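You operate a simulated robot arm through the tools that you are given. There is no shell and no other tool.

You are at the controls of a simulated two-armed robot. One attempt, no reset.

## Task
Wipe up the spill on the pantry worktop with the blue cloth there and put it back.

It is judged by the outcome, as a careful person would: the job done as asked, and still so three seconds after it is handed in. It fails if anything else is knocked over, pushed out of place, dropped, spilled or broken. Flat cloth is picked up by pressing the open fingertips on it (5 to 10 N) and closing them slowly along it; thin cloth reads only 2 to 8 mm in the jaws.

## Robot
Two 6-joint arms with two-finger grippers on one trunk, on a base that moves. Base frame: it is fixed to the floor where the robot stands at the start and does not move with it; the origin is under the middle of the robot, x ahead of it, y to its left, z up. Readings come in mm, rad, newtons and seconds.
The left shoulder is at the start at [60, 143, 825], the right one opposite. With the tool pointing down near the work surface each hand reaches from about 220 to 700 mm from the robot's upright axis, wherever it stands, measured 20 degrees to its own side. Places, roughly: blue cloth [-2250, 1000, 1000]. Payload 2.45 kg a hand.
The tool frame of a hand sits at the grasp point between the pads (the TCP): z along the fingers, y along the line on which they close. The tips reach 26 mm beyond it. The gripper opens to 96 mm; its body begins 69 mm behind the TCP.
Orientation is that of the tool frame in the base frame, as [roll, pitch, yaw] about the fixed x, y, z axes, in that order (R = Rz(yaw) Ry(pitch) Rx(roll)). With the fingers straight down and closing along the base's y, the tool's x points along the base's -x, its y along +y and its z along -z.

## Interface
- The arms move only by the tool servo_tool. It takes "left_steps", "right_steps" or both (then of equal length, played together; a hand with none holds still); each is a list that holds one entry, the list of rows, each a list of 7 numbers: the closure, from 0 (fully open) to 1 (shut), then the shift along the tool's x, y, z in mm, then the turn, a rotation vector about the tool's x, y, z in rad. In form: [[[hand, dx, dy, dz, wx, wy, wz], ...]]. A call has 1 to 20 rows; each row is the pose to reach, as a shift and turn from the pose commanded when the call began, along the tool's axes at that moment. Rows are played at 5 a second. More than 50 mm and 0.15 rad between two rows, or a gripper value outside its range, and nothing of the call is played. Where a pose cannot be reached the arm comes as near as it can. A force on the tool above 40 N (or 10 N above the force at the start of the call, whichever is more), or a blocked arm, ends the call early, and 0.2 s more pass. Each finger travels about 79.9 mm/s and halts on what it meets, pressing with about 30 N; the grip force reading is that of the motor and also rises with nothing between the fingers. The clock runs only during rows and for 0.2 s after the last one: add rows that repeat a pose to give the fingers time. The reply holds the time, the measured pose of the TCP, the force on the tool along the base axes, the opening and the grip force, in the units named above and with some noise, with the torque about the TCP (base axes, N m) and any sound that the robot's microphone picked up, and new pictures: "pictures" is both (left out), scene, wrist or none (wrist: the cameras of the hands that moved).
- Cameras (640 x 400 px; columns grow to the right, rows downward): "scene" is now at [137.1, -5.5, 1448.6]; the picture's right is [-0.11, -0.99, 0.00], its down [-0.64, 0.07, -0.77] and it looks along [0.76, -0.09, -0.64] (base axes); focal length 284 px, centre (320, 200). "left" rides on the left gripper at [82, -3, -98] in its tool frame; the picture's right is [0.04, 1.00, 0.00], its down [-0.73, 0.03, -0.68] and it looks along [-0.68, 0.03, 0.73] (tool axes); focal length 256 px, centre (320, 200). "right" rides on the right gripper at [82, 3, -98] in its tool frame; the picture's right is [-0.04, 1.00, 0.00], its down [-0.73, -0.03, -0.68] and it looks along [-0.68, -0.03, 0.73] (tool axes); focal length 256 px, centre (320, 200).
- raise_lower(by): slides the trunk up (or, below 0, down) by that many mm; the arms and the scene camera ride with it, the base frame stays. It gives what a move gives, with no picture.
- steer(legs): drives the robot by 1 to 6 legs, each [ahead, turn to the left] in mm and rad, along the robot's own axes; the way and the turn of a leg run together, so that a leg with both is an arc; at most 1500 mm and 3.142 rad a leg. The arms and the cameras ride along, it lands a little off, and it stops where it bumps. It gives what a move gives, and a new picture of the scene camera.
- head_to(pan, tilt): turns the head with the scene camera to pan (to the left, within 1.501 rad either way) and tilt (down, from -0.506 to 1.204), counted from straight ahead of the robot. It gives what a move gives, and a new picture of the scene camera.
- locate(camera, pixels): for up to 12 pixels [column, row] of the newest picture of that camera ("zoom" is the newest enlarged one), the place [x, y, z] in the base frame of the surface seen there, good to about 2 mm, but the place of the scene camera against the robot may be out by one fixed shift of up to 18 mm in any direction. No time passes.
- inspect(camera, box): a new picture of the part [left, top, right, bottom] of that camera's present view, enlarged. No time passes.
- job_done(): hands the job in; it is judged then, once.

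Open the grippers and draw the arms clear of the work before you hand the job in, unless the task says otherwise.

The tools are called as a command line: name --argument value ..., lists and objects as JSON in quotes. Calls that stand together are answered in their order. servo_tool: Moves the arms, as the interface text tells. Its arguments: {"type":"object","properties":{"left_steps":{"type":"array","items":{"type":"array","items":{"type":"array","items":{"type":"number"}}}},"right_steps":{"type":"array","items":{"type":"array","items":{"type":"array","items":{"type":"number"}}}},"pictures":{"type":"string","enum":["both","scene","wrist","none"]}},"required":[]} The other tools are called the same way: raise_lower (by) moves the trunk up or down; steer (legs) drives the base; head_to (pan, tilt) turns the head that bears the scene camera; locate (camera, pixels) gives the place of the surface under pixels of a picture; inspect (camera, box) takes an enlarged picture of a part of a camera's view; job_done () hands the job in.

At the start:

```text
clock: 0.0
left_tool_pos: [480.0, 160.2, 1124.9]
left_orientation: [3.14, -0.001, 3.136]
left_force: [0.7, 0.0, -0.5]
left_ft_torque: [0.0, -0.02, 0.0]
left_gripper_width: 96.1
left_finger_force: 0.1
right_tool_pos: [455.8, -220.4, 1092.2]
right_orientation: [3.14, 0.002, 3.137]
right_force: [0.7, -0.6, -0.5]
right_ft_torque: [0.03, 0.01, 0.01]
right_gripper_width: 95.8
right_finger_force: 0.0
trunk travel left (down, up): [-450.0, 140.0]
robot x, y, heading: [-1.4, -2.4, -0.0]
head pan, tilt (commanded): [-0.115, 0.698]
```

scene: 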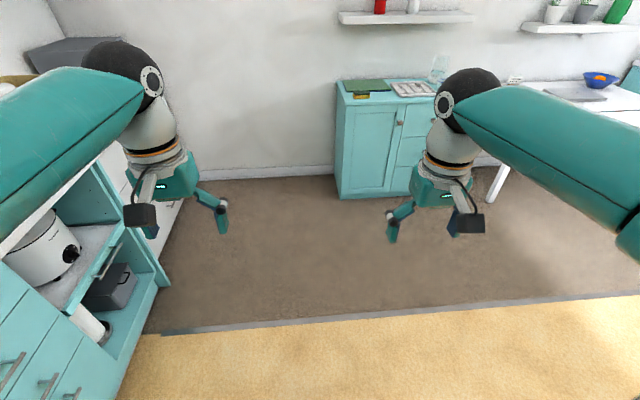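
right: 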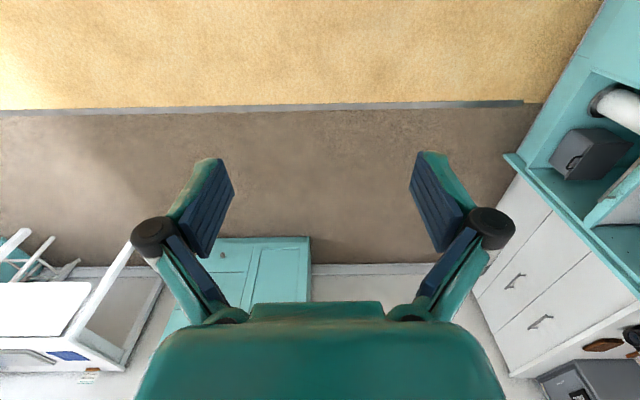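
left: 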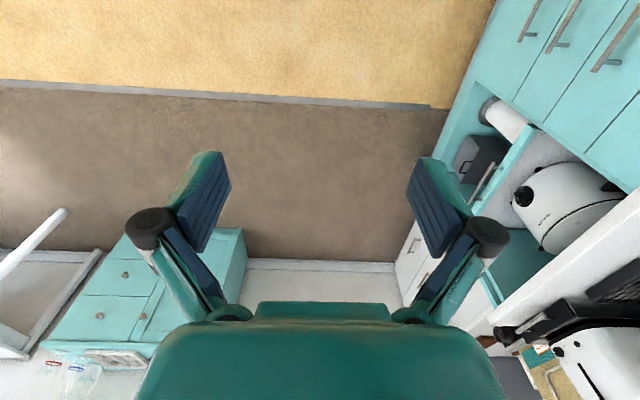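

The newest picture shows the area ahead, with a cabinet at column 380; the cloth is said to be behind me to the left. I pan the head left to look for the way.

head_to --pan 1.5 --tilt 0.4

```text
clock: 1.7
left_tool_pos: [480.1, 160.1, 1124.8]
left_orientation: [-3.14, 0.0, 3.135]
left_force: [-1.3, 0.0, -0.9]
left_ft_torque: [-0.02, -0.01, -0.02]
left_gripper_width: 96.0
left_finger_force: 0.0
right_tool_pos: [455.5, -221.3, 1094.4]
right_orientation: [3.141, 0.001, 3.136]
right_force: [-0.3, 1.0, 0.8]
right_ft_torque: [-0.01, 0.0, -0.05]
right_gripper_width: 96.1
right_finger_force: 0.1
trunk travel left (down, up): [-450.0, 140.0]
robot x, y, heading: [-2.2, 3.7, -0.004]
head pan, tilt (commanded): [1.499, 0.4]
```

scene: 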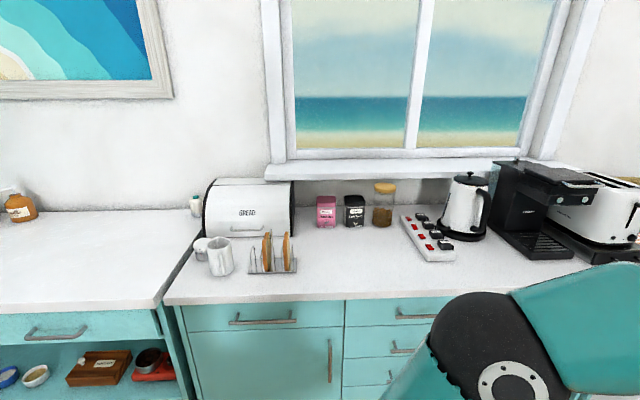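

The counter runs along my left; I locate its front edge and items to know the clearance before I turn.

locate --camera "scene" --pixels '[[260, 300], [100, 310], [30, 240], [220, 260], [430, 290], [300, 180], [20, 215], [170, 300]]'

head_to --pan -1.5 --tilt 0.4

```text
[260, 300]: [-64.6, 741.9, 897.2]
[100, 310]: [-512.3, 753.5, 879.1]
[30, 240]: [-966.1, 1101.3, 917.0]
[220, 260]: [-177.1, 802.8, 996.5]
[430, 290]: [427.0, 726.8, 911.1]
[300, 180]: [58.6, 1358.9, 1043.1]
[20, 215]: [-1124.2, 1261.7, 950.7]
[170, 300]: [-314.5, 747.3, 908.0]
```

```text
clock: 4.3
left_tool_pos: [479.8, 161.0, 1124.5]
left_orientation: [-3.141, 0.001, 3.136]
left_force: [-0.1, 0.0, -0.4]
left_ft_torque: [-0.02, -0.02, 0.02]
left_gripper_width: 96.0
left_finger_force: 0.1
right_tool_pos: [455.2, -221.3, 1093.5]
right_orientation: [3.14, 0.0, 3.136]
right_force: [0.2, 0.5, -0.9]
right_ft_torque: [-0.03, 0.04, -0.01]
right_gripper_width: 95.9
right_finger_force: 0.1
trunk travel left (down, up): [-450.0, 140.0]
robot x, y, heading: [-1.3, -3.8, 0.001]
head pan, tilt (commanded): [-1.499, 0.4]
```

scene: 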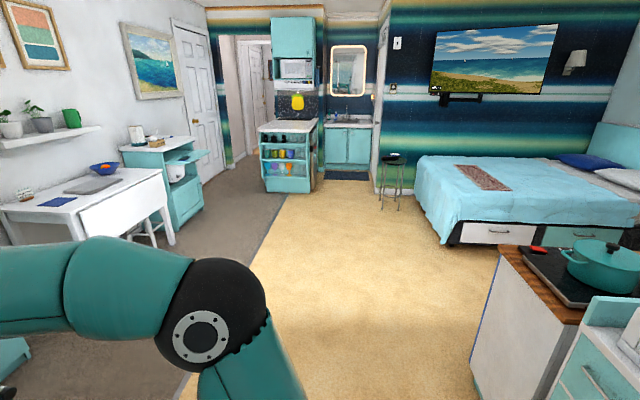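

To my right rear there is a hob with a pot (600, 270) near me. I locate its edges so as to know the free space.

locate --camera "scene" --pixels '[[500, 250], [545, 300], [600, 295], [580, 370], [475, 385], [600, 250], [630, 320], [500, 385]]'

```text
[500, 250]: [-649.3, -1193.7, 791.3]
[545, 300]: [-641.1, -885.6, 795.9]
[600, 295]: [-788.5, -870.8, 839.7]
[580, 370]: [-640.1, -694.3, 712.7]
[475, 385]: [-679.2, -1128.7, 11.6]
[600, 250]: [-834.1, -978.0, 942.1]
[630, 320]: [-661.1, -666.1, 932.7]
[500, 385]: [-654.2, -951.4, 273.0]
```

The island behind-right starts at x ≈ -640, y below ≈ -600, and the left counter edge is at y ≈ 740, so turning in place is safe (arms reach about 520 mm). I turn left by 1.57 and look on.

steer --legs '[[0, 1.57]]'

head_to --pan 1.4 --tilt 0.5

```text
clock: 8.4
left_tool_pos: [-90.6, 506.5, 1124.1]
left_orientation: [-3.14, -0.003, -1.72]
left_force: [-0.1, 1.2, -1.1]
left_ft_torque: [0.0, -0.04, 0.04]
left_gripper_width: 96.1
left_finger_force: 0.1
right_tool_pos: [283.8, 426.0, 1094.0]
right_orientation: [-3.141, -0.002, -1.722]
right_force: [-1.1, -0.2, -0.2]
right_ft_torque: [-0.03, -0.07, -0.01]
right_gripper_width: 95.8
right_finger_force: 0.0
trunk travel left (down, up): [-450.0, 140.0]
robot x, y, heading: [57.3, -2.9, 1.46]
head pan, tilt (commanded): [-1.499, 0.4]
stopped in leg 1: the robot was blocked; the commanded pose is now the measured one
```

scene: 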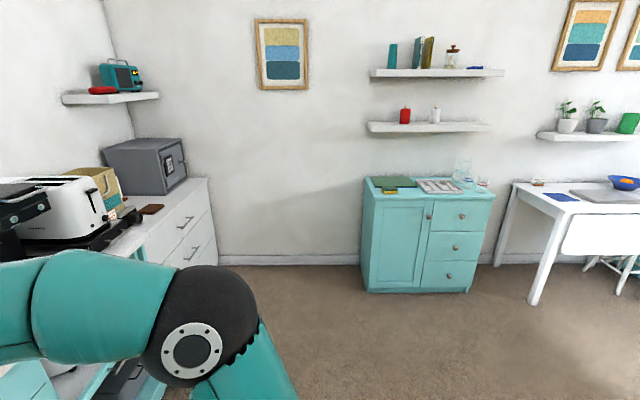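

```text
clock: 10.9
left_tool_pos: [-87.8, 503.9, 1125.2]
left_orientation: [3.141, -0.001, -1.722]
left_force: [0.7, 0.1, 0.4]
left_ft_torque: [-0.01, 0.02, -0.01]
left_gripper_width: 95.7
left_finger_force: 0.1
right_tool_pos: [285.7, 425.1, 1094.6]
right_orientation: [-3.141, 0.002, -1.722]
right_force: [0.6, -0.2, 0.0]
right_ft_torque: [-0.02, 0.0, 0.01]
right_gripper_width: 95.9
right_finger_force: 0.0
trunk travel left (down, up): [-450.0, 140.0]
robot x, y, heading: [60.7, -5.0, 1.46]
head pan, tilt (commanded): [1.4, 0.499]
```

scene: 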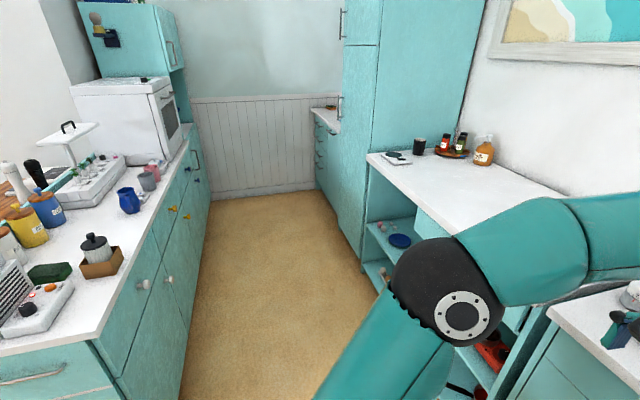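

The turn was blocked at heading 1.46 (bumped something, now at x≈60). The view shows a corridor between the island (left, column 100) and the counter (right); the pantry worktop is likely at (325, 112) past the tall cabinet. I locate edges.

locate --camera "scene" --pixels '[[100, 335], [190, 140], [150, 220], [120, 395], [190, 395], [210, 210], [345, 240], [385, 240], [315, 110], [325, 125], [318, 185], [250, 180]]'

inspect --camera "scene" --box '[240, 60, 440, 260]'

```text
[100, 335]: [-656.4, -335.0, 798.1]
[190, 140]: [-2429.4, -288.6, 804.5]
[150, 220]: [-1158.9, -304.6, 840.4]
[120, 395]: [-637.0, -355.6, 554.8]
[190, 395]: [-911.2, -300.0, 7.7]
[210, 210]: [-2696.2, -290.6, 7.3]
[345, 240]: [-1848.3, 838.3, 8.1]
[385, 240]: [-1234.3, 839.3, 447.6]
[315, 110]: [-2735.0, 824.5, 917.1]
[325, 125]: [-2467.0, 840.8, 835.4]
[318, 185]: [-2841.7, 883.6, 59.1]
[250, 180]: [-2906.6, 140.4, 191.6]
```

```text
2.00 times, centred on (340, 160) of scene
```

zoom: 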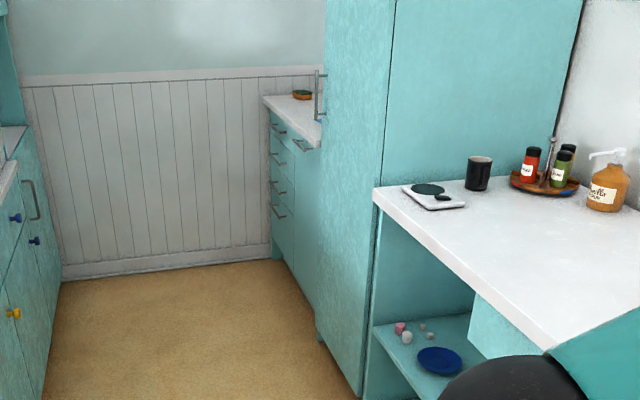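

The corridor runs along -x between y≈-295 (island) and y≈840 (tall cabinet), with the pantry worktop from x≈-1850 to -2740. I want to see what blocked the turn, so I look down around the base on the left.

head_to --pan 1.5 --tilt 1.1

head_to --pan 0.3 --tilt 0.9

```text
clock: 11.9
left_tool_pos: [-87.6, 506.3, 1125.5]
left_orientation: [3.14, -0.001, -1.721]
left_force: [-0.8, 0.3, 0.4]
left_ft_torque: [0.0, -0.02, 0.04]
left_gripper_width: 95.9
left_finger_force: 0.1
right_tool_pos: [286.5, 425.7, 1095.0]
right_orientation: [-3.141, -0.001, -1.721]
right_force: [0.2, -0.2, 0.1]
right_ft_torque: [-0.05, -0.04, -0.02]
right_gripper_width: 96.0
right_finger_force: 0.1
trunk travel left (down, up): [-450.0, 140.0]
robot x, y, heading: [56.8, -5.6, 1.465]
head pan, tilt (commanded): [1.499, 1.1]
```

scene: 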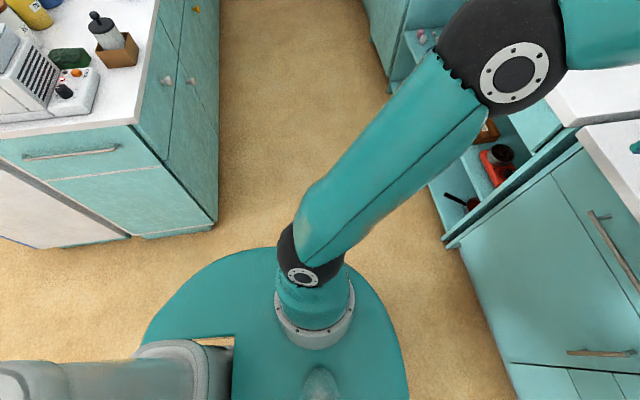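

```text
clock: 13.3
left_tool_pos: [-87.0, 503.6, 1125.7]
left_orientation: [3.14, 0.0, -1.722]
left_force: [-0.4, -0.1, 0.3]
left_ft_torque: [0.02, -0.02, 0.01]
left_gripper_width: 96.2
left_finger_force: 0.1
right_tool_pos: [286.2, 424.6, 1095.3]
right_orientation: [-3.141, 0.0, -1.723]
right_force: [0.3, -0.1, 0.2]
right_ft_torque: [0.04, 0.0, -0.02]
right_gripper_width: 96.1
right_finger_force: 0.1
trunk travel left (down, up): [-450.0, 140.0]
robot x, y, heading: [60.6, -4.5, 1.459]
head pan, tilt (commanded): [0.3, 0.901]
```

scene: 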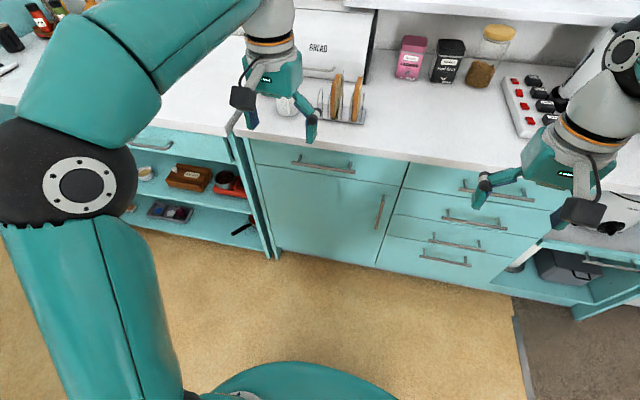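

The elbow (505, 75 in the former picture) swings far out. I locate the elbow and base edges in the present picture to learn the robot's true footprint.

locate --camera "scene" --pixels '[[80, 190], [20, 150], [300, 370], [240, 380], [280, 30], [150, 40], [255, 80], [340, 150], [410, 160], [308, 130], [290, 105]]'

head_to --pan 1.5 --tilt 0.9

```text
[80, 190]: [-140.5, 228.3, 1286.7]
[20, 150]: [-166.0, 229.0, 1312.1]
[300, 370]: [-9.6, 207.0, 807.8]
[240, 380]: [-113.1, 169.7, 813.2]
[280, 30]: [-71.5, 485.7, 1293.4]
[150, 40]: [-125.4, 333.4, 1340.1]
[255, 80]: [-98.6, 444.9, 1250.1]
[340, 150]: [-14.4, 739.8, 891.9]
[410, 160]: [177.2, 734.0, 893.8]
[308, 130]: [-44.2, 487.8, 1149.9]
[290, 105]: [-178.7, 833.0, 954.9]
```

```text
clock: 14.7
left_tool_pos: [-88.3, 504.7, 1124.9]
left_orientation: [3.141, 0.0, -1.722]
left_force: [-0.7, -0.7, 0.2]
left_ft_torque: [0.03, 0.01, 0.03]
left_gripper_width: 95.8
left_finger_force: 0.0
right_tool_pos: [286.4, 425.2, 1095.5]
right_orientation: [3.141, 0.0, -1.721]
right_force: [0.7, 0.6, 0.9]
right_ft_torque: [-0.01, 0.0, 0.02]
right_gripper_width: 96.0
right_finger_force: 0.1
trunk travel left (down, up): [-450.0, 140.0]
robot x, y, heading: [61.1, -4.5, 1.459]
head pan, tilt (commanded): [1.499, 0.901]
```

scene: 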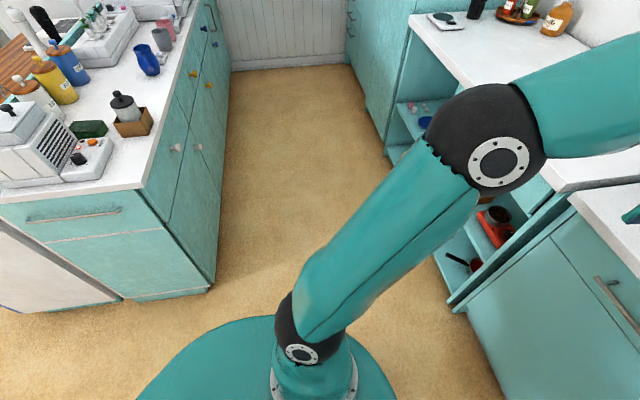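

Nothing near the arms or the elbow seems to touch. I try a small further turn left to see whether it is still blocked.

steer --legs '[[0, 0.3]]'

```text
clock: 16.2
left_tool_pos: [-232.5, 435.9, 1126.3]
left_orientation: [-3.141, 0.0, -1.418]
left_force: [-0.8, 0.8, 0.2]
left_ft_torque: [-0.05, -0.03, -0.05]
left_gripper_width: 95.9
left_finger_force: 0.1
right_tool_pos: [147.5, 471.3, 1095.0]
right_orientation: [-3.141, 0.001, -1.419]
right_force: [0.2, 0.2, -0.4]
right_ft_torque: [-0.05, 0.01, 0.01]
right_gripper_width: 96.0
right_finger_force: 0.1
trunk travel left (down, up): [-450.0, 140.0]
robot x, y, heading: [72.0, -3.6, 1.763]
head pan, tilt (commanded): [1.499, 0.901]
```

scene: 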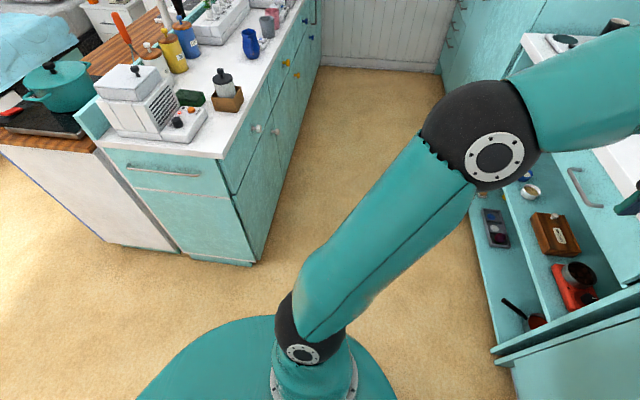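

The turn went through this time (heading 1.763). I now turn on toward the corridor, heading about 2.79, without driving yet.

steer --legs '[[0, 1.02]]'

head_to --pan 0.0 --tilt 0.5

```text
clock: 19.5
left_tool_pos: [-464.4, -40.2, 1125.6]
left_orientation: [3.141, -0.001, -0.381]
left_force: [-0.5, 0.2, 0.3]
left_ft_torque: [-0.02, -0.03, 0.0]
left_gripper_width: 96.1
left_finger_force: 0.1
right_tool_pos: [-302.0, 305.3, 1095.7]
right_orientation: [-3.141, 0.001, -0.381]
right_force: [0.0, 0.5, 0.0]
right_ft_torque: [0.0, -0.01, 0.0]
right_gripper_width: 96.0
right_finger_force: 0.2
trunk travel left (down, up): [-450.0, 140.0]
robot x, y, heading: [81.5, 36.3, 2.786]
head pan, tilt (commanded): [1.499, 0.901]
```

scene: 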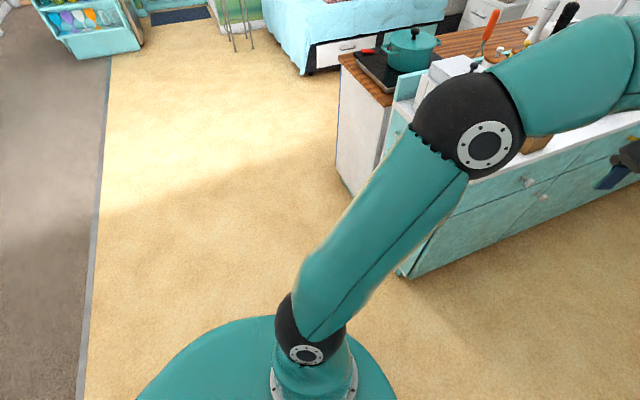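

```text
clock: 21.1
left_tool_pos: [-464.2, -41.7, 1126.4]
left_orientation: [-3.141, 0.001, -0.382]
left_force: [-1.0, -1.3, -0.4]
left_ft_torque: [0.01, 0.01, -0.03]
left_gripper_width: 96.2
left_finger_force: 0.0
right_tool_pos: [-301.7, 305.1, 1096.4]
right_orientation: [-3.141, 0.0, -0.383]
right_force: [-0.6, 0.7, -1.4]
right_ft_torque: [-0.03, 0.01, -0.01]
right_gripper_width: 96.2
right_finger_force: 0.1
trunk travel left (down, up): [-450.0, 140.0]
robot x, y, heading: [83.6, 34.8, 2.79]
head pan, tilt (commanded): [0.0, 0.499]
```

scene: 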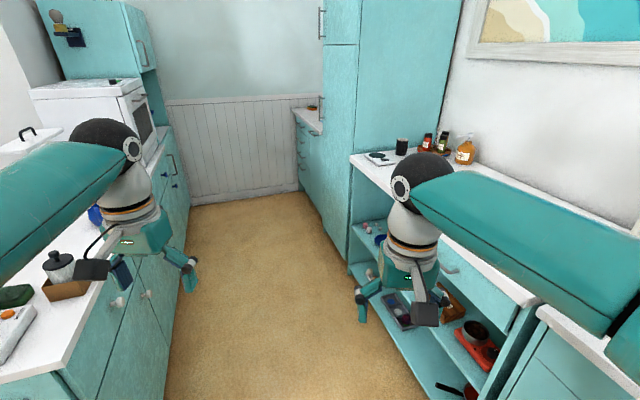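

The corridor is ahead: floor between columns 190 and 350 is clear. I drive 650 mm at heading 2.79 to the corridor middle, then turn to face along -x.

steer --legs '[[650, 0], [0, 0.35]]'

```text
clock: 25.9
left_tool_pos: [-1002.5, -7.6, 1126.7]
left_orientation: [3.14, 0.002, -0.029]
left_force: [-0.7, 0.4, 0.1]
left_ft_torque: [-0.07, 0.02, 0.02]
left_gripper_width: 95.9
left_finger_force: 0.1
right_tool_pos: [-967.0, 372.7, 1096.3]
right_orientation: [-3.14, 0.0, -0.033]
right_force: [0.3, -0.6, 0.9]
right_ft_torque: [-0.04, 0.0, 0.03]
right_gripper_width: 96.1
right_finger_force: 0.1
trunk travel left (down, up): [-450.0, 140.0]
robot x, y, heading: [-518.4, 270.9, -3.14]
head pan, tilt (commanded): [0.0, 0.499]
```

scene: 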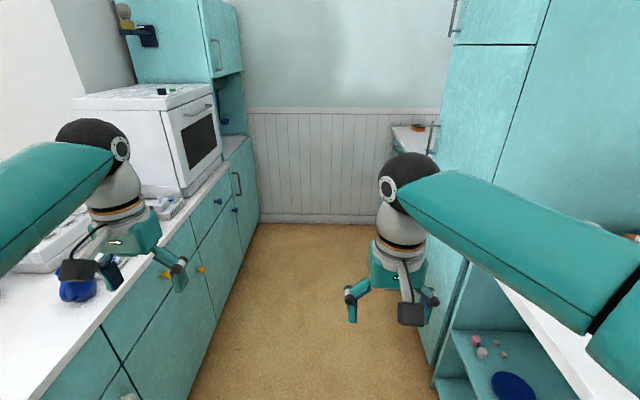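

The reported robot pose (y≈271) and the hand readings (axis y≈140) disagree, so I check known landmarks (cabinet corner, island edge) and the gripper in this picture.

locate --camera "scene" --pixels '[[440, 290], [215, 330], [240, 200], [395, 145], [415, 128], [350, 310], [180, 275], [395, 285], [125, 240], [300, 222], [150, 290]]'

```text
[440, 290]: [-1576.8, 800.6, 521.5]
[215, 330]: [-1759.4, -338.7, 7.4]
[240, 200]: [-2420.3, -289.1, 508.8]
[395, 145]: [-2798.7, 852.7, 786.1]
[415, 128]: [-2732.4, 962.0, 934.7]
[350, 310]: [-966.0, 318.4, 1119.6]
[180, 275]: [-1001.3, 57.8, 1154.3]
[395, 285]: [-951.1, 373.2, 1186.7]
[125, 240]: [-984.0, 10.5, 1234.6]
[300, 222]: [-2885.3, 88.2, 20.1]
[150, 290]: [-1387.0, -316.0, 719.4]
```

The landmarks agree with the reported robot pose (axis at about (-518, 271), mid-corridor); only the hands sit about 120 mm left of where they were, which is harmless. The floor ahead (columns 220-420) is clear, so I drive 1400 mm along the corridor.

steer --legs '[[1400, 0]]'

head_to --pan -1.2 --tilt 0.6

```text
clock: 32.9
left_tool_pos: [-2387.0, 1.9, 1127.2]
left_orientation: [3.141, 0.0, -0.038]
left_force: [0.2, -0.7, 0.0]
left_ft_torque: [-0.01, 0.0, 0.0]
left_gripper_width: 96.1
left_finger_force: 0.0
right_tool_pos: [-2348.9, 381.6, 1096.3]
right_orientation: [3.141, 0.0, -0.039]
right_force: [-0.1, 0.7, 0.1]
right_ft_torque: [0.01, 0.01, 0.0]
right_gripper_width: 95.9
right_finger_force: 0.1
trunk travel left (down, up): [-450.0, 140.0]
robot x, y, heading: [-1893.0, 272.7, 3.135]
head pan, tilt (commanded): [0.0, 0.499]
```

scene: 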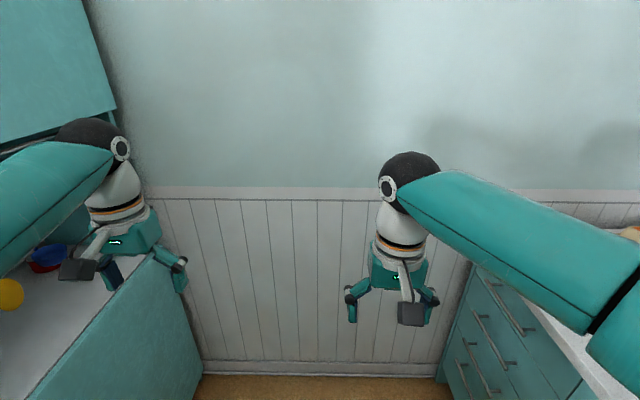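

```text
clock: 34.3
left_tool_pos: [-2386.2, 1.3, 1126.6]
left_orientation: [-3.141, 0.002, -0.038]
left_force: [-0.6, 0.1, -0.4]
left_ft_torque: [0.04, 0.03, 0.0]
left_gripper_width: 96.0
left_finger_force: 0.1
right_tool_pos: [-2349.5, 380.2, 1097.0]
right_orientation: [3.14, -0.001, -0.04]
right_force: [0.4, -0.3, 0.1]
right_ft_torque: [0.01, 0.02, 0.01]
right_gripper_width: 96.1
right_finger_force: 0.0
trunk travel left (down, up): [-450.0, 140.0]
robot x, y, heading: [-1898.7, 275.0, 3.137]
head pan, tilt (commanded): [-1.201, 0.6]
```

scene: 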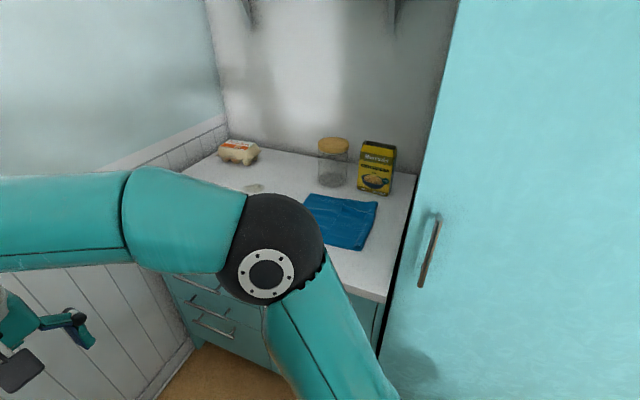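

I see the blue cloth at (340, 220), jar (333, 162), box (375, 168), egg carton (238, 150) and a faint spill at (252, 188). I zoom in and locate them.

locate --camera "scene" --pixels '[[309, 196], [377, 204], [363, 250], [340, 220], [252, 188], [333, 160], [330, 184], [375, 190], [240, 165], [410, 205], [385, 300], [360, 290]]'

inspect --camera "scene" --box '[200, 120, 420, 260]'

```text
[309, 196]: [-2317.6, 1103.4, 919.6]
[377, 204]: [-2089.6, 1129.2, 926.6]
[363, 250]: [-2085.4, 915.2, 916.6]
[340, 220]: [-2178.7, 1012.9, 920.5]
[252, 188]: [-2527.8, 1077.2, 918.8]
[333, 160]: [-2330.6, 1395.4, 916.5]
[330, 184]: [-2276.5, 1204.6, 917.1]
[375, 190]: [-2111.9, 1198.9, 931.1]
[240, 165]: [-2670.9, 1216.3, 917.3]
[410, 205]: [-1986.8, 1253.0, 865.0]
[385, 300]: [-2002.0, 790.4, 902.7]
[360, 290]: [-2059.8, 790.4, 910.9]
```

```text
2.86 times, centred on (310, 190) of scene
```

zoom: 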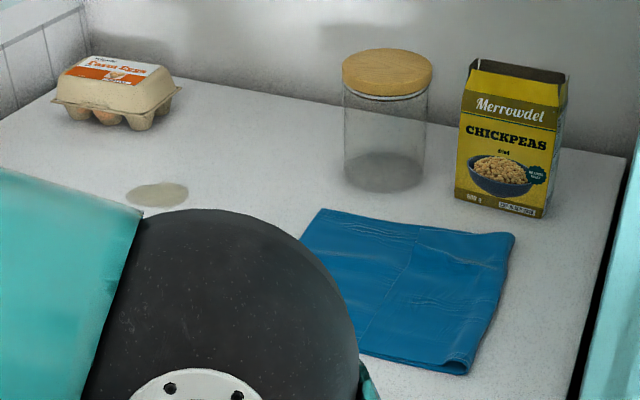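

The cloth spans about x -2320…-2085, y 905…1130, and the spill is near (-2528, 1077) on a worktop at z≈917. The wall ahead is at x≈-2890, so I first draw both hands back 180 mm toward the body before driving on.

servo_tool --left_steps '[[[0, 30, 0, 0, 0, 0, 0], [0, 60, 0, 0, 0, 0, 0], [0, 90, 0, 0, 0, 0, 0], [0, 120, 0, 0, 0, 0, 0], [0, 150, 0, 0, 0, 0, 0], [0, 180, 0, 0, 0, 0, 0]]]' --right_steps '[[[0, 30, 0, 0, 0, 0, 0], [0, 60, 0, 0, 0, 0, 0], [0, 90, 0, 0, 0, 0, 0], [0, 120, 0, 0, 0, 0, 0], [0, 150, 0, 0, 0, 0, 0], [0, 180, 0, 0, 0, 0, 0]]]' --pictures "none"

head_to --pan 0 --tilt 0.6

```text
clock: 35.7
left_tool_pos: [-2204.4, -6.6, 1129.4]
left_orientation: [3.141, 0.002, -0.039]
left_force: [1.3, -0.6, 0.0]
left_ft_torque: [-0.04, 0.01, -0.01]
left_gripper_width: 96.0
left_finger_force: 0.1
right_tool_pos: [-2167.6, 374.9, 1095.9]
right_orientation: [3.141, 0.002, -0.042]
right_force: [0.3, -0.1, 1.2]
right_ft_torque: [-0.01, 0.04, -0.02]
right_gripper_width: 96.2
right_finger_force: 0.0
trunk travel left (down, up): [-450.0, 140.0]
robot x, y, heading: [-1897.1, 273.9, 3.138]
head pan, tilt (commanded): [-1.201, 0.6]
```

```text
clock: 37.1
left_tool_pos: [-2206.6, -6.0, 1128.4]
left_orientation: [3.141, 0.001, -0.039]
left_force: [0.2, 0.0, 0.5]
left_ft_torque: [-0.02, -0.02, 0.0]
left_gripper_width: 95.8
left_finger_force: 0.0
right_tool_pos: [-2169.5, 374.2, 1096.8]
right_orientation: [-3.141, 0.0, -0.039]
right_force: [0.1, 0.2, 0.0]
right_ft_torque: [-0.03, 0.0, -0.01]
right_gripper_width: 96.2
right_finger_force: 0.0
trunk travel left (down, up): [-450.0, 140.0]
robot x, y, heading: [-1899.4, 275.6, 3.134]
head pan, tilt (commanded): [0.0, 0.6]
```

scene: 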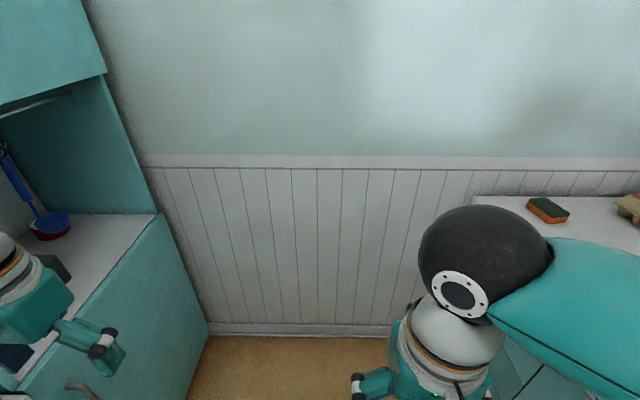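

Path ahead is clear to the wall (floor visible to row 335), and the sponge (548, 210) also stands on the worktop. I drive 490 mm ahead and then turn right to face the worktop.

steer --legs '[[490, 0]]'

steer --legs '[[0, -1.57]]'

```text
clock: 40.0
left_tool_pos: [-2692.8, -0.0, 1128.2]
left_orientation: [3.141, -0.001, -0.042]
left_force: [-0.1, 0.0, -0.1]
left_ft_torque: [-0.01, -0.03, -0.02]
left_gripper_width: 96.0
left_finger_force: 0.1
right_tool_pos: [-2653.9, 380.6, 1096.1]
right_orientation: [-3.141, -0.001, -0.043]
right_force: [-0.2, 0.4, 0.0]
right_ft_torque: [-0.01, -0.03, -0.01]
right_gripper_width: 95.9
right_finger_force: 0.1
trunk travel left (down, up): [-450.0, 140.0]
robot x, y, heading: [-2382.2, 276.8, 3.128]
head pan, tilt (commanded): [0.0, 0.6]
```

scene: 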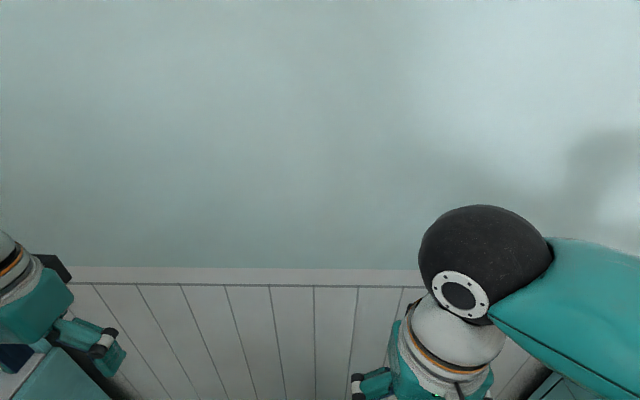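

```text
clock: 44.7
left_tool_pos: [-2661.7, 587.3, 1130.6]
left_orientation: [3.14, 0.0, -1.603]
left_force: [1.5, -0.8, 0.2]
left_ft_torque: [0.0, 0.04, 0.04]
left_gripper_width: 96.2
left_finger_force: 0.1
right_tool_pos: [-2280.4, 555.2, 1096.3]
right_orientation: [3.138, 0.0, -1.603]
right_force: [0.8, 0.2, 0.2]
right_ft_torque: [-0.01, 0.06, 0.0]
right_gripper_width: 96.2
right_finger_force: 0.0
trunk travel left (down, up): [-450.0, 140.0]
robot x, y, heading: [-2417.7, 277.4, 1.577]
head pan, tilt (commanded): [0.0, 0.6]
stopped in leg 1: the robot was blocked; the commanded pose is now the measured one
```

scene: 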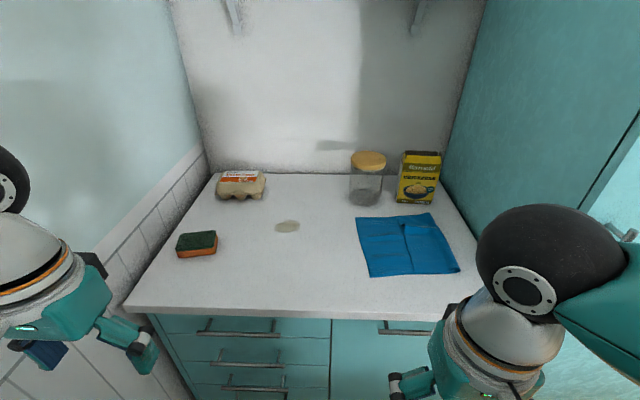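

Now I face the worktop: cloth at (408, 245), spill at (287, 226), sponge (197, 243), eggs (241, 184), jar (367, 178), box (418, 177). I locate these and zoom in on the scene.

locate --camera "scene" --pixels '[[357, 219], [430, 214], [459, 270], [371, 276], [408, 245], [276, 227], [299, 226], [287, 220], [287, 232], [197, 255], [367, 203], [330, 310]]'

inspect --camera "scene" --box '[160, 140, 480, 340]'

```text
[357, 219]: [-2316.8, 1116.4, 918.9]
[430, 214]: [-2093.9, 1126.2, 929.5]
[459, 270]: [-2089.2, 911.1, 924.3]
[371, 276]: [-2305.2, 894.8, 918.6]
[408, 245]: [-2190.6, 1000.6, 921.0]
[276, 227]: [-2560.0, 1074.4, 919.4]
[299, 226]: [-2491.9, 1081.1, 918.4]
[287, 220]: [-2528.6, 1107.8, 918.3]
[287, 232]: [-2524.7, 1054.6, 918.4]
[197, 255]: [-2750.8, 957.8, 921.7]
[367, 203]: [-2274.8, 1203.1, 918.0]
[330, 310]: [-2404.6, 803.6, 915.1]
```

```text
2.00 times, centred on (320, 240) of scene
```

zoom: 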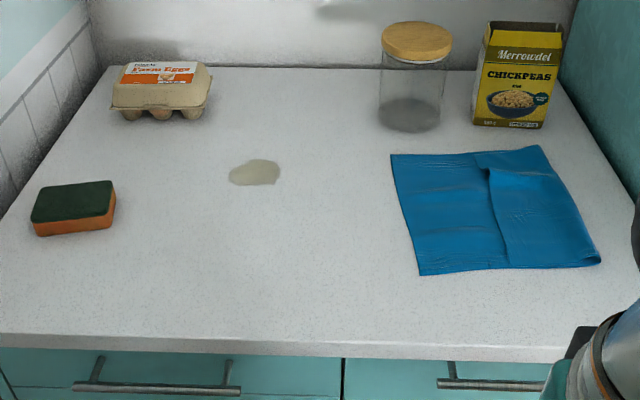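

The spill is about 70 x 54 mm at (-2527, 1080); the cloth is about 220 mm square at (-2200, 1010), its top at z≈920-929. I need to stand closer and a bit more to the left, so I first bring the left hand 100 mm inward, away from the left wall.

servo_tool --left_steps '[[[0, 0, -30, 0, 0, 0, 0], [0, 0, -60, 0, 0, 0, 0], [0, 0, -100, 0, 0, 0, 0], [0, 0, -100, 0, 0, 0, 0]]]' --pictures "none"

steer --legs '[[0, 0.3], [190, 0], [0, -0.3]]'

```text
clock: 45.7
left_tool_pos: [-2563.7, 586.0, 1131.4]
left_orientation: [3.141, 0.001, -1.6]
left_force: [-0.1, -0.5, 1.2]
left_ft_torque: [-0.03, 0.0, -0.03]
left_gripper_width: 96.0
left_finger_force: 0.1
right_tool_pos: [-2282.0, 554.6, 1097.3]
right_orientation: [3.141, 0.001, -1.605]
right_force: [0.1, -0.4, 0.6]
right_ft_torque: [0.01, 0.03, -0.03]
right_gripper_width: 96.1
right_finger_force: 0.0
trunk travel left (down, up): [-450.0, 140.0]
robot x, y, heading: [-2418.0, 281.9, 1.582]
head pan, tilt (commanded): [0.0, 0.6]
```

```text
clock: 49.4
left_tool_pos: [-2620.8, 767.3, 1129.6]
left_orientation: [-3.141, 0.0, -1.602]
left_force: [0.2, 1.0, 0.7]
left_ft_torque: [0.0, 0.0, -0.01]
left_gripper_width: 95.9
left_finger_force: 0.0
right_tool_pos: [-2339.3, 736.3, 1096.3]
right_orientation: [3.14, 0.0, -1.604]
right_force: [0.2, 0.4, -0.3]
right_ft_torque: [-0.01, 0.01, 0.04]
right_gripper_width: 95.9
right_finger_force: 0.1
trunk travel left (down, up): [-450.0, 140.0]
robot x, y, heading: [-2482.2, 461.4, 1.574]
head pan, tilt (commanded): [0.0, 0.6]
```

scene: 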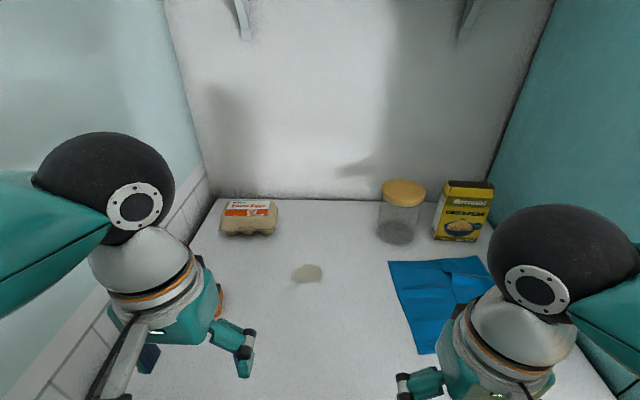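

The robot is now at (-2482, 461); cloth visible at (440, 300), spill at (307, 274). I bring the right hand over the cloth centre at z≈1056 for a wrist-camera look.

servo_tool --right_steps '[[[0, -27, -13, 4, 0, 0, 0], [0, -54, -26, 8, 0, 0, 0], [0, -81, -39, 12, 0, 0, 0], [0, -108, -52, 16, 0, 0, 0], [0, -135, -65, 20, 0, 0, 0], [0, -162, -78, 24, 0, 0, 0], [0, -189, -91, 28, 0, 0, 0], [0, -216, -104, 32, 0, 0, 0], [0, -243, -117, 36, 0, 0, 0], [0, -260, -125, 40, 0, 0, 0], [0, -260, -125, 40, 0, 0, 0]]]' --pictures "both"

```text
clock: 51.8
left_tool_pos: [-2620.3, 765.5, 1130.4]
left_orientation: [3.14, 0.001, -1.601]
left_force: [-0.4, 0.1, 0.0]
left_ft_torque: [-0.01, 0.0, -0.01]
left_gripper_width: 96.2
left_finger_force: 0.1
right_tool_pos: [-2203.3, 991.1, 1058.4]
right_orientation: [3.14, -0.002, -1.605]
right_force: [-0.5, -1.3, -0.3]
right_ft_torque: [0.03, 0.0, 0.01]
right_gripper_width: 96.1
right_finger_force: 0.0
trunk travel left (down, up): [-450.0, 140.0]
robot x, y, heading: [-2483.8, 462.7, 1.576]
head pan, tilt (commanded): [0.0, 0.6]
```

scene: 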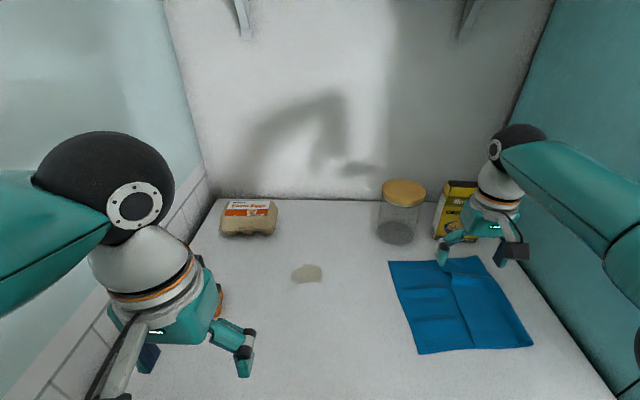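
right: 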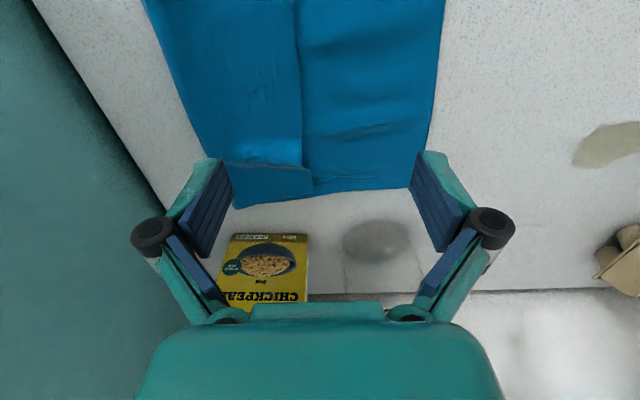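

The cloth lies below the hand (point under the TCP is about (320, 86) in the wrist view), the spill at (610, 145), box and jar behind it. I locate these through the wrist camera for precise places.

locate --camera "right" --pixels '[[320, 86], [225, 86], [420, 120], [270, 130], [300, 10], [440, 10], [160, 20], [240, 203], [400, 185], [600, 145], [240, 238], [500, 100]]'

locate --camera "scene" --pixels '[[440, 300], [390, 264], [473, 257], [530, 345], [420, 353], [307, 274], [350, 300], [402, 205], [403, 242], [455, 185], [250, 235]]'

```text
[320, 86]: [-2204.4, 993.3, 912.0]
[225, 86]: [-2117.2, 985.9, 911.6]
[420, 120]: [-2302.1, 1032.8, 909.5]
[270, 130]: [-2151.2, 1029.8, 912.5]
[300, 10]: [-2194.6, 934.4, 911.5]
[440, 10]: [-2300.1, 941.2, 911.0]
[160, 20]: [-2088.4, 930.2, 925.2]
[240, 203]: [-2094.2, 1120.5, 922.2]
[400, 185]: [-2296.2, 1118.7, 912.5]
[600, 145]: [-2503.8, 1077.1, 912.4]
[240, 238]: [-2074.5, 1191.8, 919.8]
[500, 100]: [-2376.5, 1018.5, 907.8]
```

```text
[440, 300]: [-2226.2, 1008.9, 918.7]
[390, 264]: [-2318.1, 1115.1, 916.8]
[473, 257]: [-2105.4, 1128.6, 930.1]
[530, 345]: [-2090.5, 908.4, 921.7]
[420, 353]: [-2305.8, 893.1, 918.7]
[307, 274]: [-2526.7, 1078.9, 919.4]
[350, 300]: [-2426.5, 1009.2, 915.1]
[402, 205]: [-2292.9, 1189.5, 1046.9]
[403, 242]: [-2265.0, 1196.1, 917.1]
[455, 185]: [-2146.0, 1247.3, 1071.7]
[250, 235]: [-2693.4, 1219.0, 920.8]
```

Wrist readings put the table at z≈909 and the cloth top at ≈912, its left part (x -2300…-2195) a single layer and its right part folded double. I check the overhead brackets' location before raising the trunk for more reach.

locate --camera "scene" --pixels '[[242, 30], [468, 25], [515, 135], [600, 200], [278, 230], [320, 150]]'

raise_lower --by 80

```text
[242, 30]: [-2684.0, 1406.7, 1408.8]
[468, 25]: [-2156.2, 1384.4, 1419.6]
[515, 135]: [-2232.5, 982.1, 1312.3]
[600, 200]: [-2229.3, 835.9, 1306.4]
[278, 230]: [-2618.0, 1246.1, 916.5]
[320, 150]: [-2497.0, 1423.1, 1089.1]
```

```text
clock: 53.0
left_tool_pos: [-2620.1, 767.2, 1209.2]
left_orientation: [3.141, 0.001, -1.603]
left_force: [0.8, -0.1, 0.0]
left_ft_torque: [0.01, -0.01, 0.01]
left_gripper_width: 95.9
left_finger_force: 0.0
right_tool_pos: [-2204.5, 991.6, 1138.0]
right_orientation: [3.14, -0.001, -1.605]
right_force: [0.7, 0.5, 0.6]
right_ft_torque: [-0.01, 0.02, 0.0]
right_gripper_width: 96.1
right_finger_force: 0.0
trunk travel left (down, up): [-530.0, 60.0]
robot x, y, heading: [-2481.8, 458.9, 1.58]
head pan, tilt (commanded): [0.0, 0.6]
```

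I move the right hand over the pinch spot (-2255, 1040) on the single layer and lower it to z≈960 with the fingers about 58 mm apart.

servo_tool --right_steps '[[[0.1, -23, 26, 20, 0, 0, 0], [0.2, -46.7, 52.1, 40, 0, 0, 0], [0.3, -46.7, 52.1, 65, 0, 0, 0], [0.4, -46.7, 52.1, 90, 0, 0, 0], [0.4, -46.7, 52.1, 115, 0, 0, 0], [0.4, -46.7, 52.1, 140, 0, 0, 0], [0.4, -46.7, 52.1, 160, 0, 0, 0], [0.4, -46.7, 52.1, 178, 0, 0, 0], [0.4, -46.7, 52.1, 178, 0, 0, 0]]]' --pictures "both"

```text
clock: 55.0
left_tool_pos: [-2620.5, 767.0, 1209.2]
left_orientation: [-3.141, 0.001, -1.603]
left_force: [0.4, 0.6, -0.1]
left_ft_torque: [-0.01, -0.01, 0.04]
left_gripper_width: 96.2
left_finger_force: 0.0
right_tool_pos: [-2255.3, 1038.8, 960.1]
right_orientation: [3.14, -0.001, -1.604]
right_force: [0.3, 1.1, 0.3]
right_ft_torque: [0.01, -0.01, 0.0]
right_gripper_width: 57.7
right_finger_force: 0.0
trunk travel left (down, up): [-530.0, 60.0]
robot x, y, heading: [-2482.3, 462.5, 1.58]
head pan, tilt (commanded): [0.0, 0.6]
```

scene: 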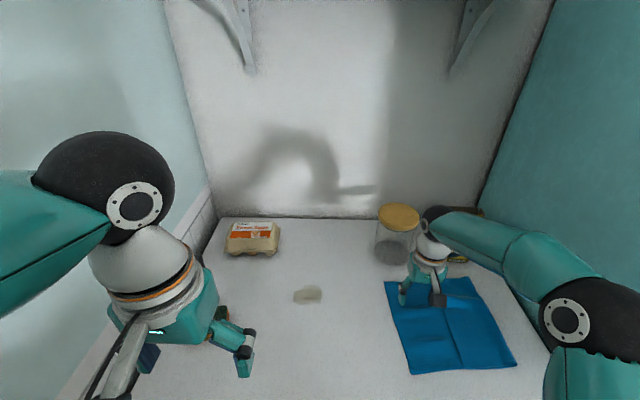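
right: 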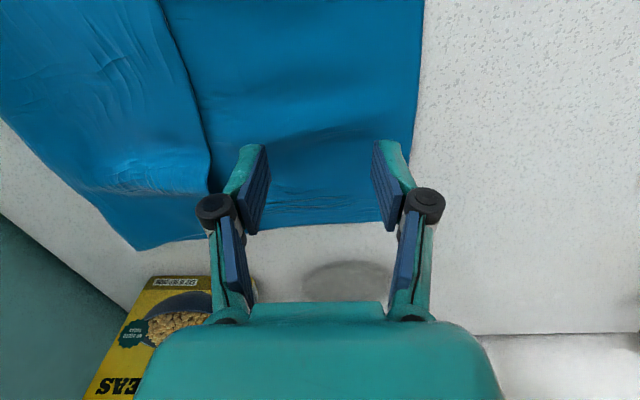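

The fingers bracket the single layer near (280-390, 190) and clear the jar. I lower close to the cloth, then feel for contact.

servo_tool --right_steps '[[[0.4, 0, 0, 8, 0, 0, 0], [0.4, 0, 0, 14, 0, 0, 0], [0.4, 0, 0, 18, 0, 0, 0], [0.4, 0, 0, 20, 0, 0, 0], [0.4, 0, 0, 20, 0, 0, 0]]]' --pictures "none"

servo_tool --right_steps '[[[0.4, 0, 0, 1, 0, 0, 0], [0.4, 0, 0, 2, 0, 0, 0], [0.4, 0, 0, 2, 0, 0, 0]]]' --pictures "none"

```text
clock: 56.2
left_tool_pos: [-2620.5, 766.0, 1211.5]
left_orientation: [-3.141, 0.0, -1.603]
left_force: [0.1, -0.1, -0.4]
left_ft_torque: [-0.02, 0.02, 0.01]
left_gripper_width: 96.0
left_finger_force: 0.0
right_tool_pos: [-2253.8, 1040.8, 938.5]
right_orientation: [-3.141, 0.0, -1.605]
right_force: [-0.5, -0.1, 0.3]
right_ft_torque: [0.0, -0.02, -0.02]
right_gripper_width: 57.6
right_finger_force: 0.0
trunk travel left (down, up): [-530.0, 60.0]
robot x, y, heading: [-2484.3, 459.1, 1.582]
head pan, tilt (commanded): [0.0, 0.6]
```

```text
clock: 57.0
left_tool_pos: [-2621.5, 766.8, 1210.3]
left_orientation: [-3.141, -0.001, -1.602]
left_force: [0.3, -0.8, -0.1]
left_ft_torque: [-0.01, 0.0, 0.0]
left_gripper_width: 96.0
left_finger_force: 0.1
right_tool_pos: [-2254.0, 1040.6, 936.9]
right_orientation: [3.141, 0.0, -1.605]
right_force: [0.8, -0.1, 0.3]
right_ft_torque: [0.0, -0.01, 0.02]
right_gripper_width: 57.5
right_finger_force: 0.0
trunk travel left (down, up): [-530.0, 60.0]
robot x, y, heading: [-2478.5, 463.6, 1.579]
head pan, tilt (commanded): [0.0, 0.6]
```

No contact force yet at TCP z≈937. I go down in 1 mm steps.

servo_tool --right_steps '[[[0.4, 0, 0, 1, 0, 0, 0], [0.4, 0, 0, 2, 0, 0, 0], [0.4, 0, 0, 2, 0, 0, 0]]]' --pictures "none"

servo_tool --right_steps '[[[0.4, 0, 0, 1, 0, 0, 0], [0.4, 0, 0, 1.5, 0, 0, 0], [0.4, 0, 0, 1.5, 0, 0, 0]]]' --pictures "none"

```text
clock: 57.8
left_tool_pos: [-2621.3, 767.4, 1209.5]
left_orientation: [-3.141, 0.0, -1.602]
left_force: [-0.8, 0.5, -0.7]
left_ft_torque: [-0.02, -0.03, 0.02]
left_gripper_width: 95.9
left_finger_force: 0.0
right_tool_pos: [-2254.4, 1040.5, 935.3]
right_orientation: [3.141, 0.0, -1.603]
right_force: [-0.3, -0.2, -0.5]
right_ft_torque: [-0.02, -0.01, 0.0]
right_gripper_width: 57.5
right_finger_force: 0.0
trunk travel left (down, up): [-530.0, 60.0]
robot x, y, heading: [-2482.3, 459.5, 1.583]
head pan, tilt (commanded): [0.0, 0.6]
```

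```text
clock: 58.6
left_tool_pos: [-2620.1, 766.3, 1209.8]
left_orientation: [-3.141, 0.001, -1.603]
left_force: [0.2, -0.9, -0.6]
left_ft_torque: [0.01, 0.0, 0.0]
left_gripper_width: 95.9
left_finger_force: 0.1
right_tool_pos: [-2253.8, 1041.3, 934.2]
right_orientation: [-3.141, 0.0, -1.603]
right_force: [0.5, 1.2, 2.8]
right_ft_torque: [0.01, -0.03, 0.01]
right_gripper_width: 58.3
right_finger_force: 0.4
trunk travel left (down, up): [-530.0, 60.0]
robot x, y, heading: [-2483.6, 465.0, 1.581]
head pan, tilt (commanded): [0.0, 0.6]
```

Contact began: 2.8 N upward at z≈934. I press another millimetre or so to come to 5-10 N.

servo_tool --right_steps '[[[0.4, 0, 0, 0.5, 0, 0, 0], [0.4, 0, 0, 1, 0, 0, 0], [0.4, 0, 0, 1, 0, 0, 0]]]' --pictures "none"

```text
clock: 59.4
left_tool_pos: [-2621.1, 766.8, 1210.3]
left_orientation: [3.141, 0.002, -1.602]
left_force: [0.0, 0.6, 0.2]
left_ft_torque: [-0.02, -0.01, 0.01]
left_gripper_width: 96.0
left_finger_force: 0.0
right_tool_pos: [-2254.2, 1039.8, 933.3]
right_orientation: [3.14, 0.0, -1.605]
right_force: [0.5, 0.3, 4.9]
right_ft_torque: [0.03, -0.02, 0.01]
right_gripper_width: 58.5
right_finger_force: 0.5
trunk travel left (down, up): [-530.0, 60.0]
robot x, y, heading: [-2480.9, 462.1, 1.583]
head pan, tilt (commanded): [0.0, 0.6]
```

Force is 4.9 N; I press 1.3 mm more (about 7-8 N) and close the fingers slowly along the cloth.

servo_tool --right_steps '[[[0.4, 0, 0, 1.3, 0, 0, 0], [0.4, 0, 0, 1.3, 0, 0, 0], [0.45, 0, 0, 1.3, 0, 0, 0], [0.5, 0, 0, 1.3, 0, 0, 0], [0.55, 0, 0, 1.3, 0, 0, 0], [0.6, 0, 0, 1.3, 0, 0, 0], [0.65, 0, 0, 1.3, 0, 0, 0], [0.7, 0, 0, 1.3, 0, 0, 0]]]' --pictures "both"

```text
clock: 61.2
left_tool_pos: [-2620.8, 764.2, 1210.2]
left_orientation: [-3.139, 0.002, -1.6]
left_force: [0.0, 0.1, 0.3]
left_ft_torque: [0.03, 0.01, 0.04]
left_gripper_width: 96.1
left_finger_force: 0.0
right_tool_pos: [-2254.4, 1037.5, 933.2]
right_orientation: [3.141, 0.004, -1.603]
right_force: [0.3, 1.1, 14.9]
right_ft_torque: [-0.01, 0.03, 0.0]
right_gripper_width: 30.2
right_finger_force: 0.0
trunk travel left (down, up): [-530.0, 60.0]
robot x, y, heading: [-2476.1, 462.0, 1.579]
head pan, tilt (commanded): [0.0, 0.6]
```

scene: 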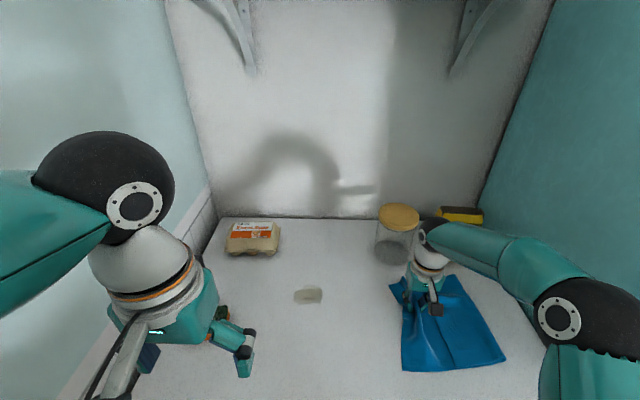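
right: 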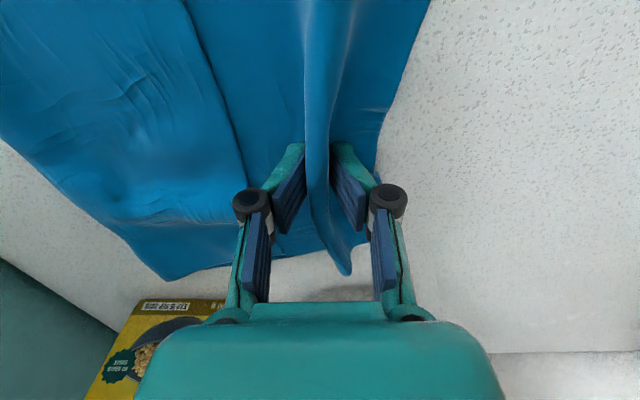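

The cloth has risen into a ridge between the fingers (320, 200), but the press rose to 14.9 N. I ease up about 2.5 mm and close fully.

servo_tool --right_steps '[[[0.7, 0, 0, -2.5, 0, 0, 0], [0.75, 0, 0, -2.5, 0, 0, 0], [0.8, 0, 0, -2.5, 0, 0, 0], [0.85, 0, 0, -2.5, 0, 0, 0], [0.9, 0, 0, -2.5, 0, 0, 0], [0.95, 0, 0, -2.5, 0, 0, 0], [1, 0, 0, -2.5, 0, 0, 0], [1, 0, 0, -2.5, 0, 0, 0], [1, 0, 0, -2.5, 0, 0, 0]]]' --pictures "wrist"

```text
clock: 63.2
left_tool_pos: [-2621.4, 765.1, 1210.8]
left_orientation: [-3.14, 0.002, -1.602]
left_force: [1.0, -0.2, -0.5]
left_ft_torque: [0.05, -0.02, 0.01]
left_gripper_width: 96.0
left_finger_force: 0.1
right_tool_pos: [-2254.7, 1038.3, 936.5]
right_orientation: [3.141, 0.002, -1.606]
right_force: [1.2, 0.5, 17.0]
right_ft_torque: [-0.07, -0.01, 0.0]
right_gripper_width: 1.3
right_finger_force: 27.2
trunk travel left (down, up): [-530.0, 60.0]
robot x, y, heading: [-2480.6, 460.5, 1.581]
head pan, tilt (commanded): [0.0, 0.6]
```

right: 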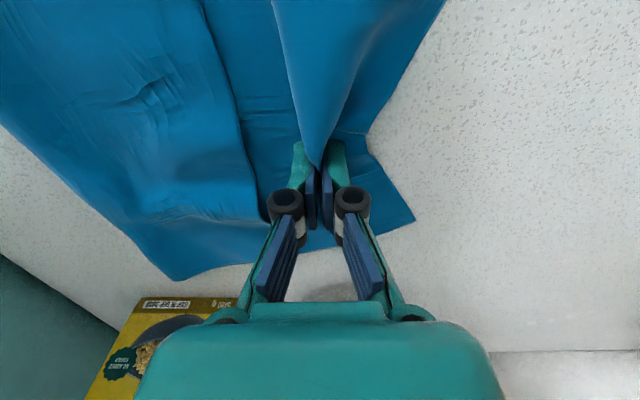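

The jaws read 1.3 mm at 27 N, perhaps too little. I zoom in on the fingertips to see whether cloth is between them.

inspect --camera "right" --box '[230, 100, 430, 280]'

```text
2.22 times, centred on (330, 190) of right
```

zoom: 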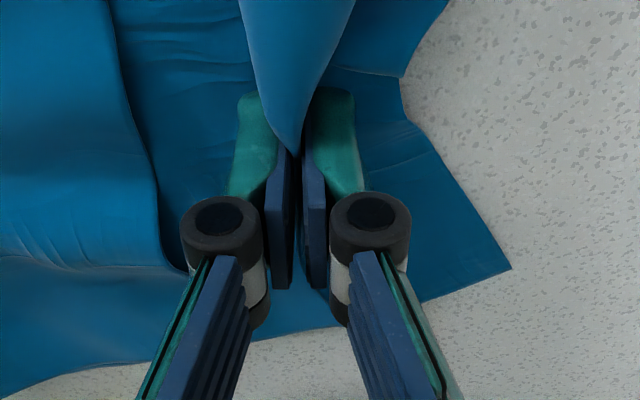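

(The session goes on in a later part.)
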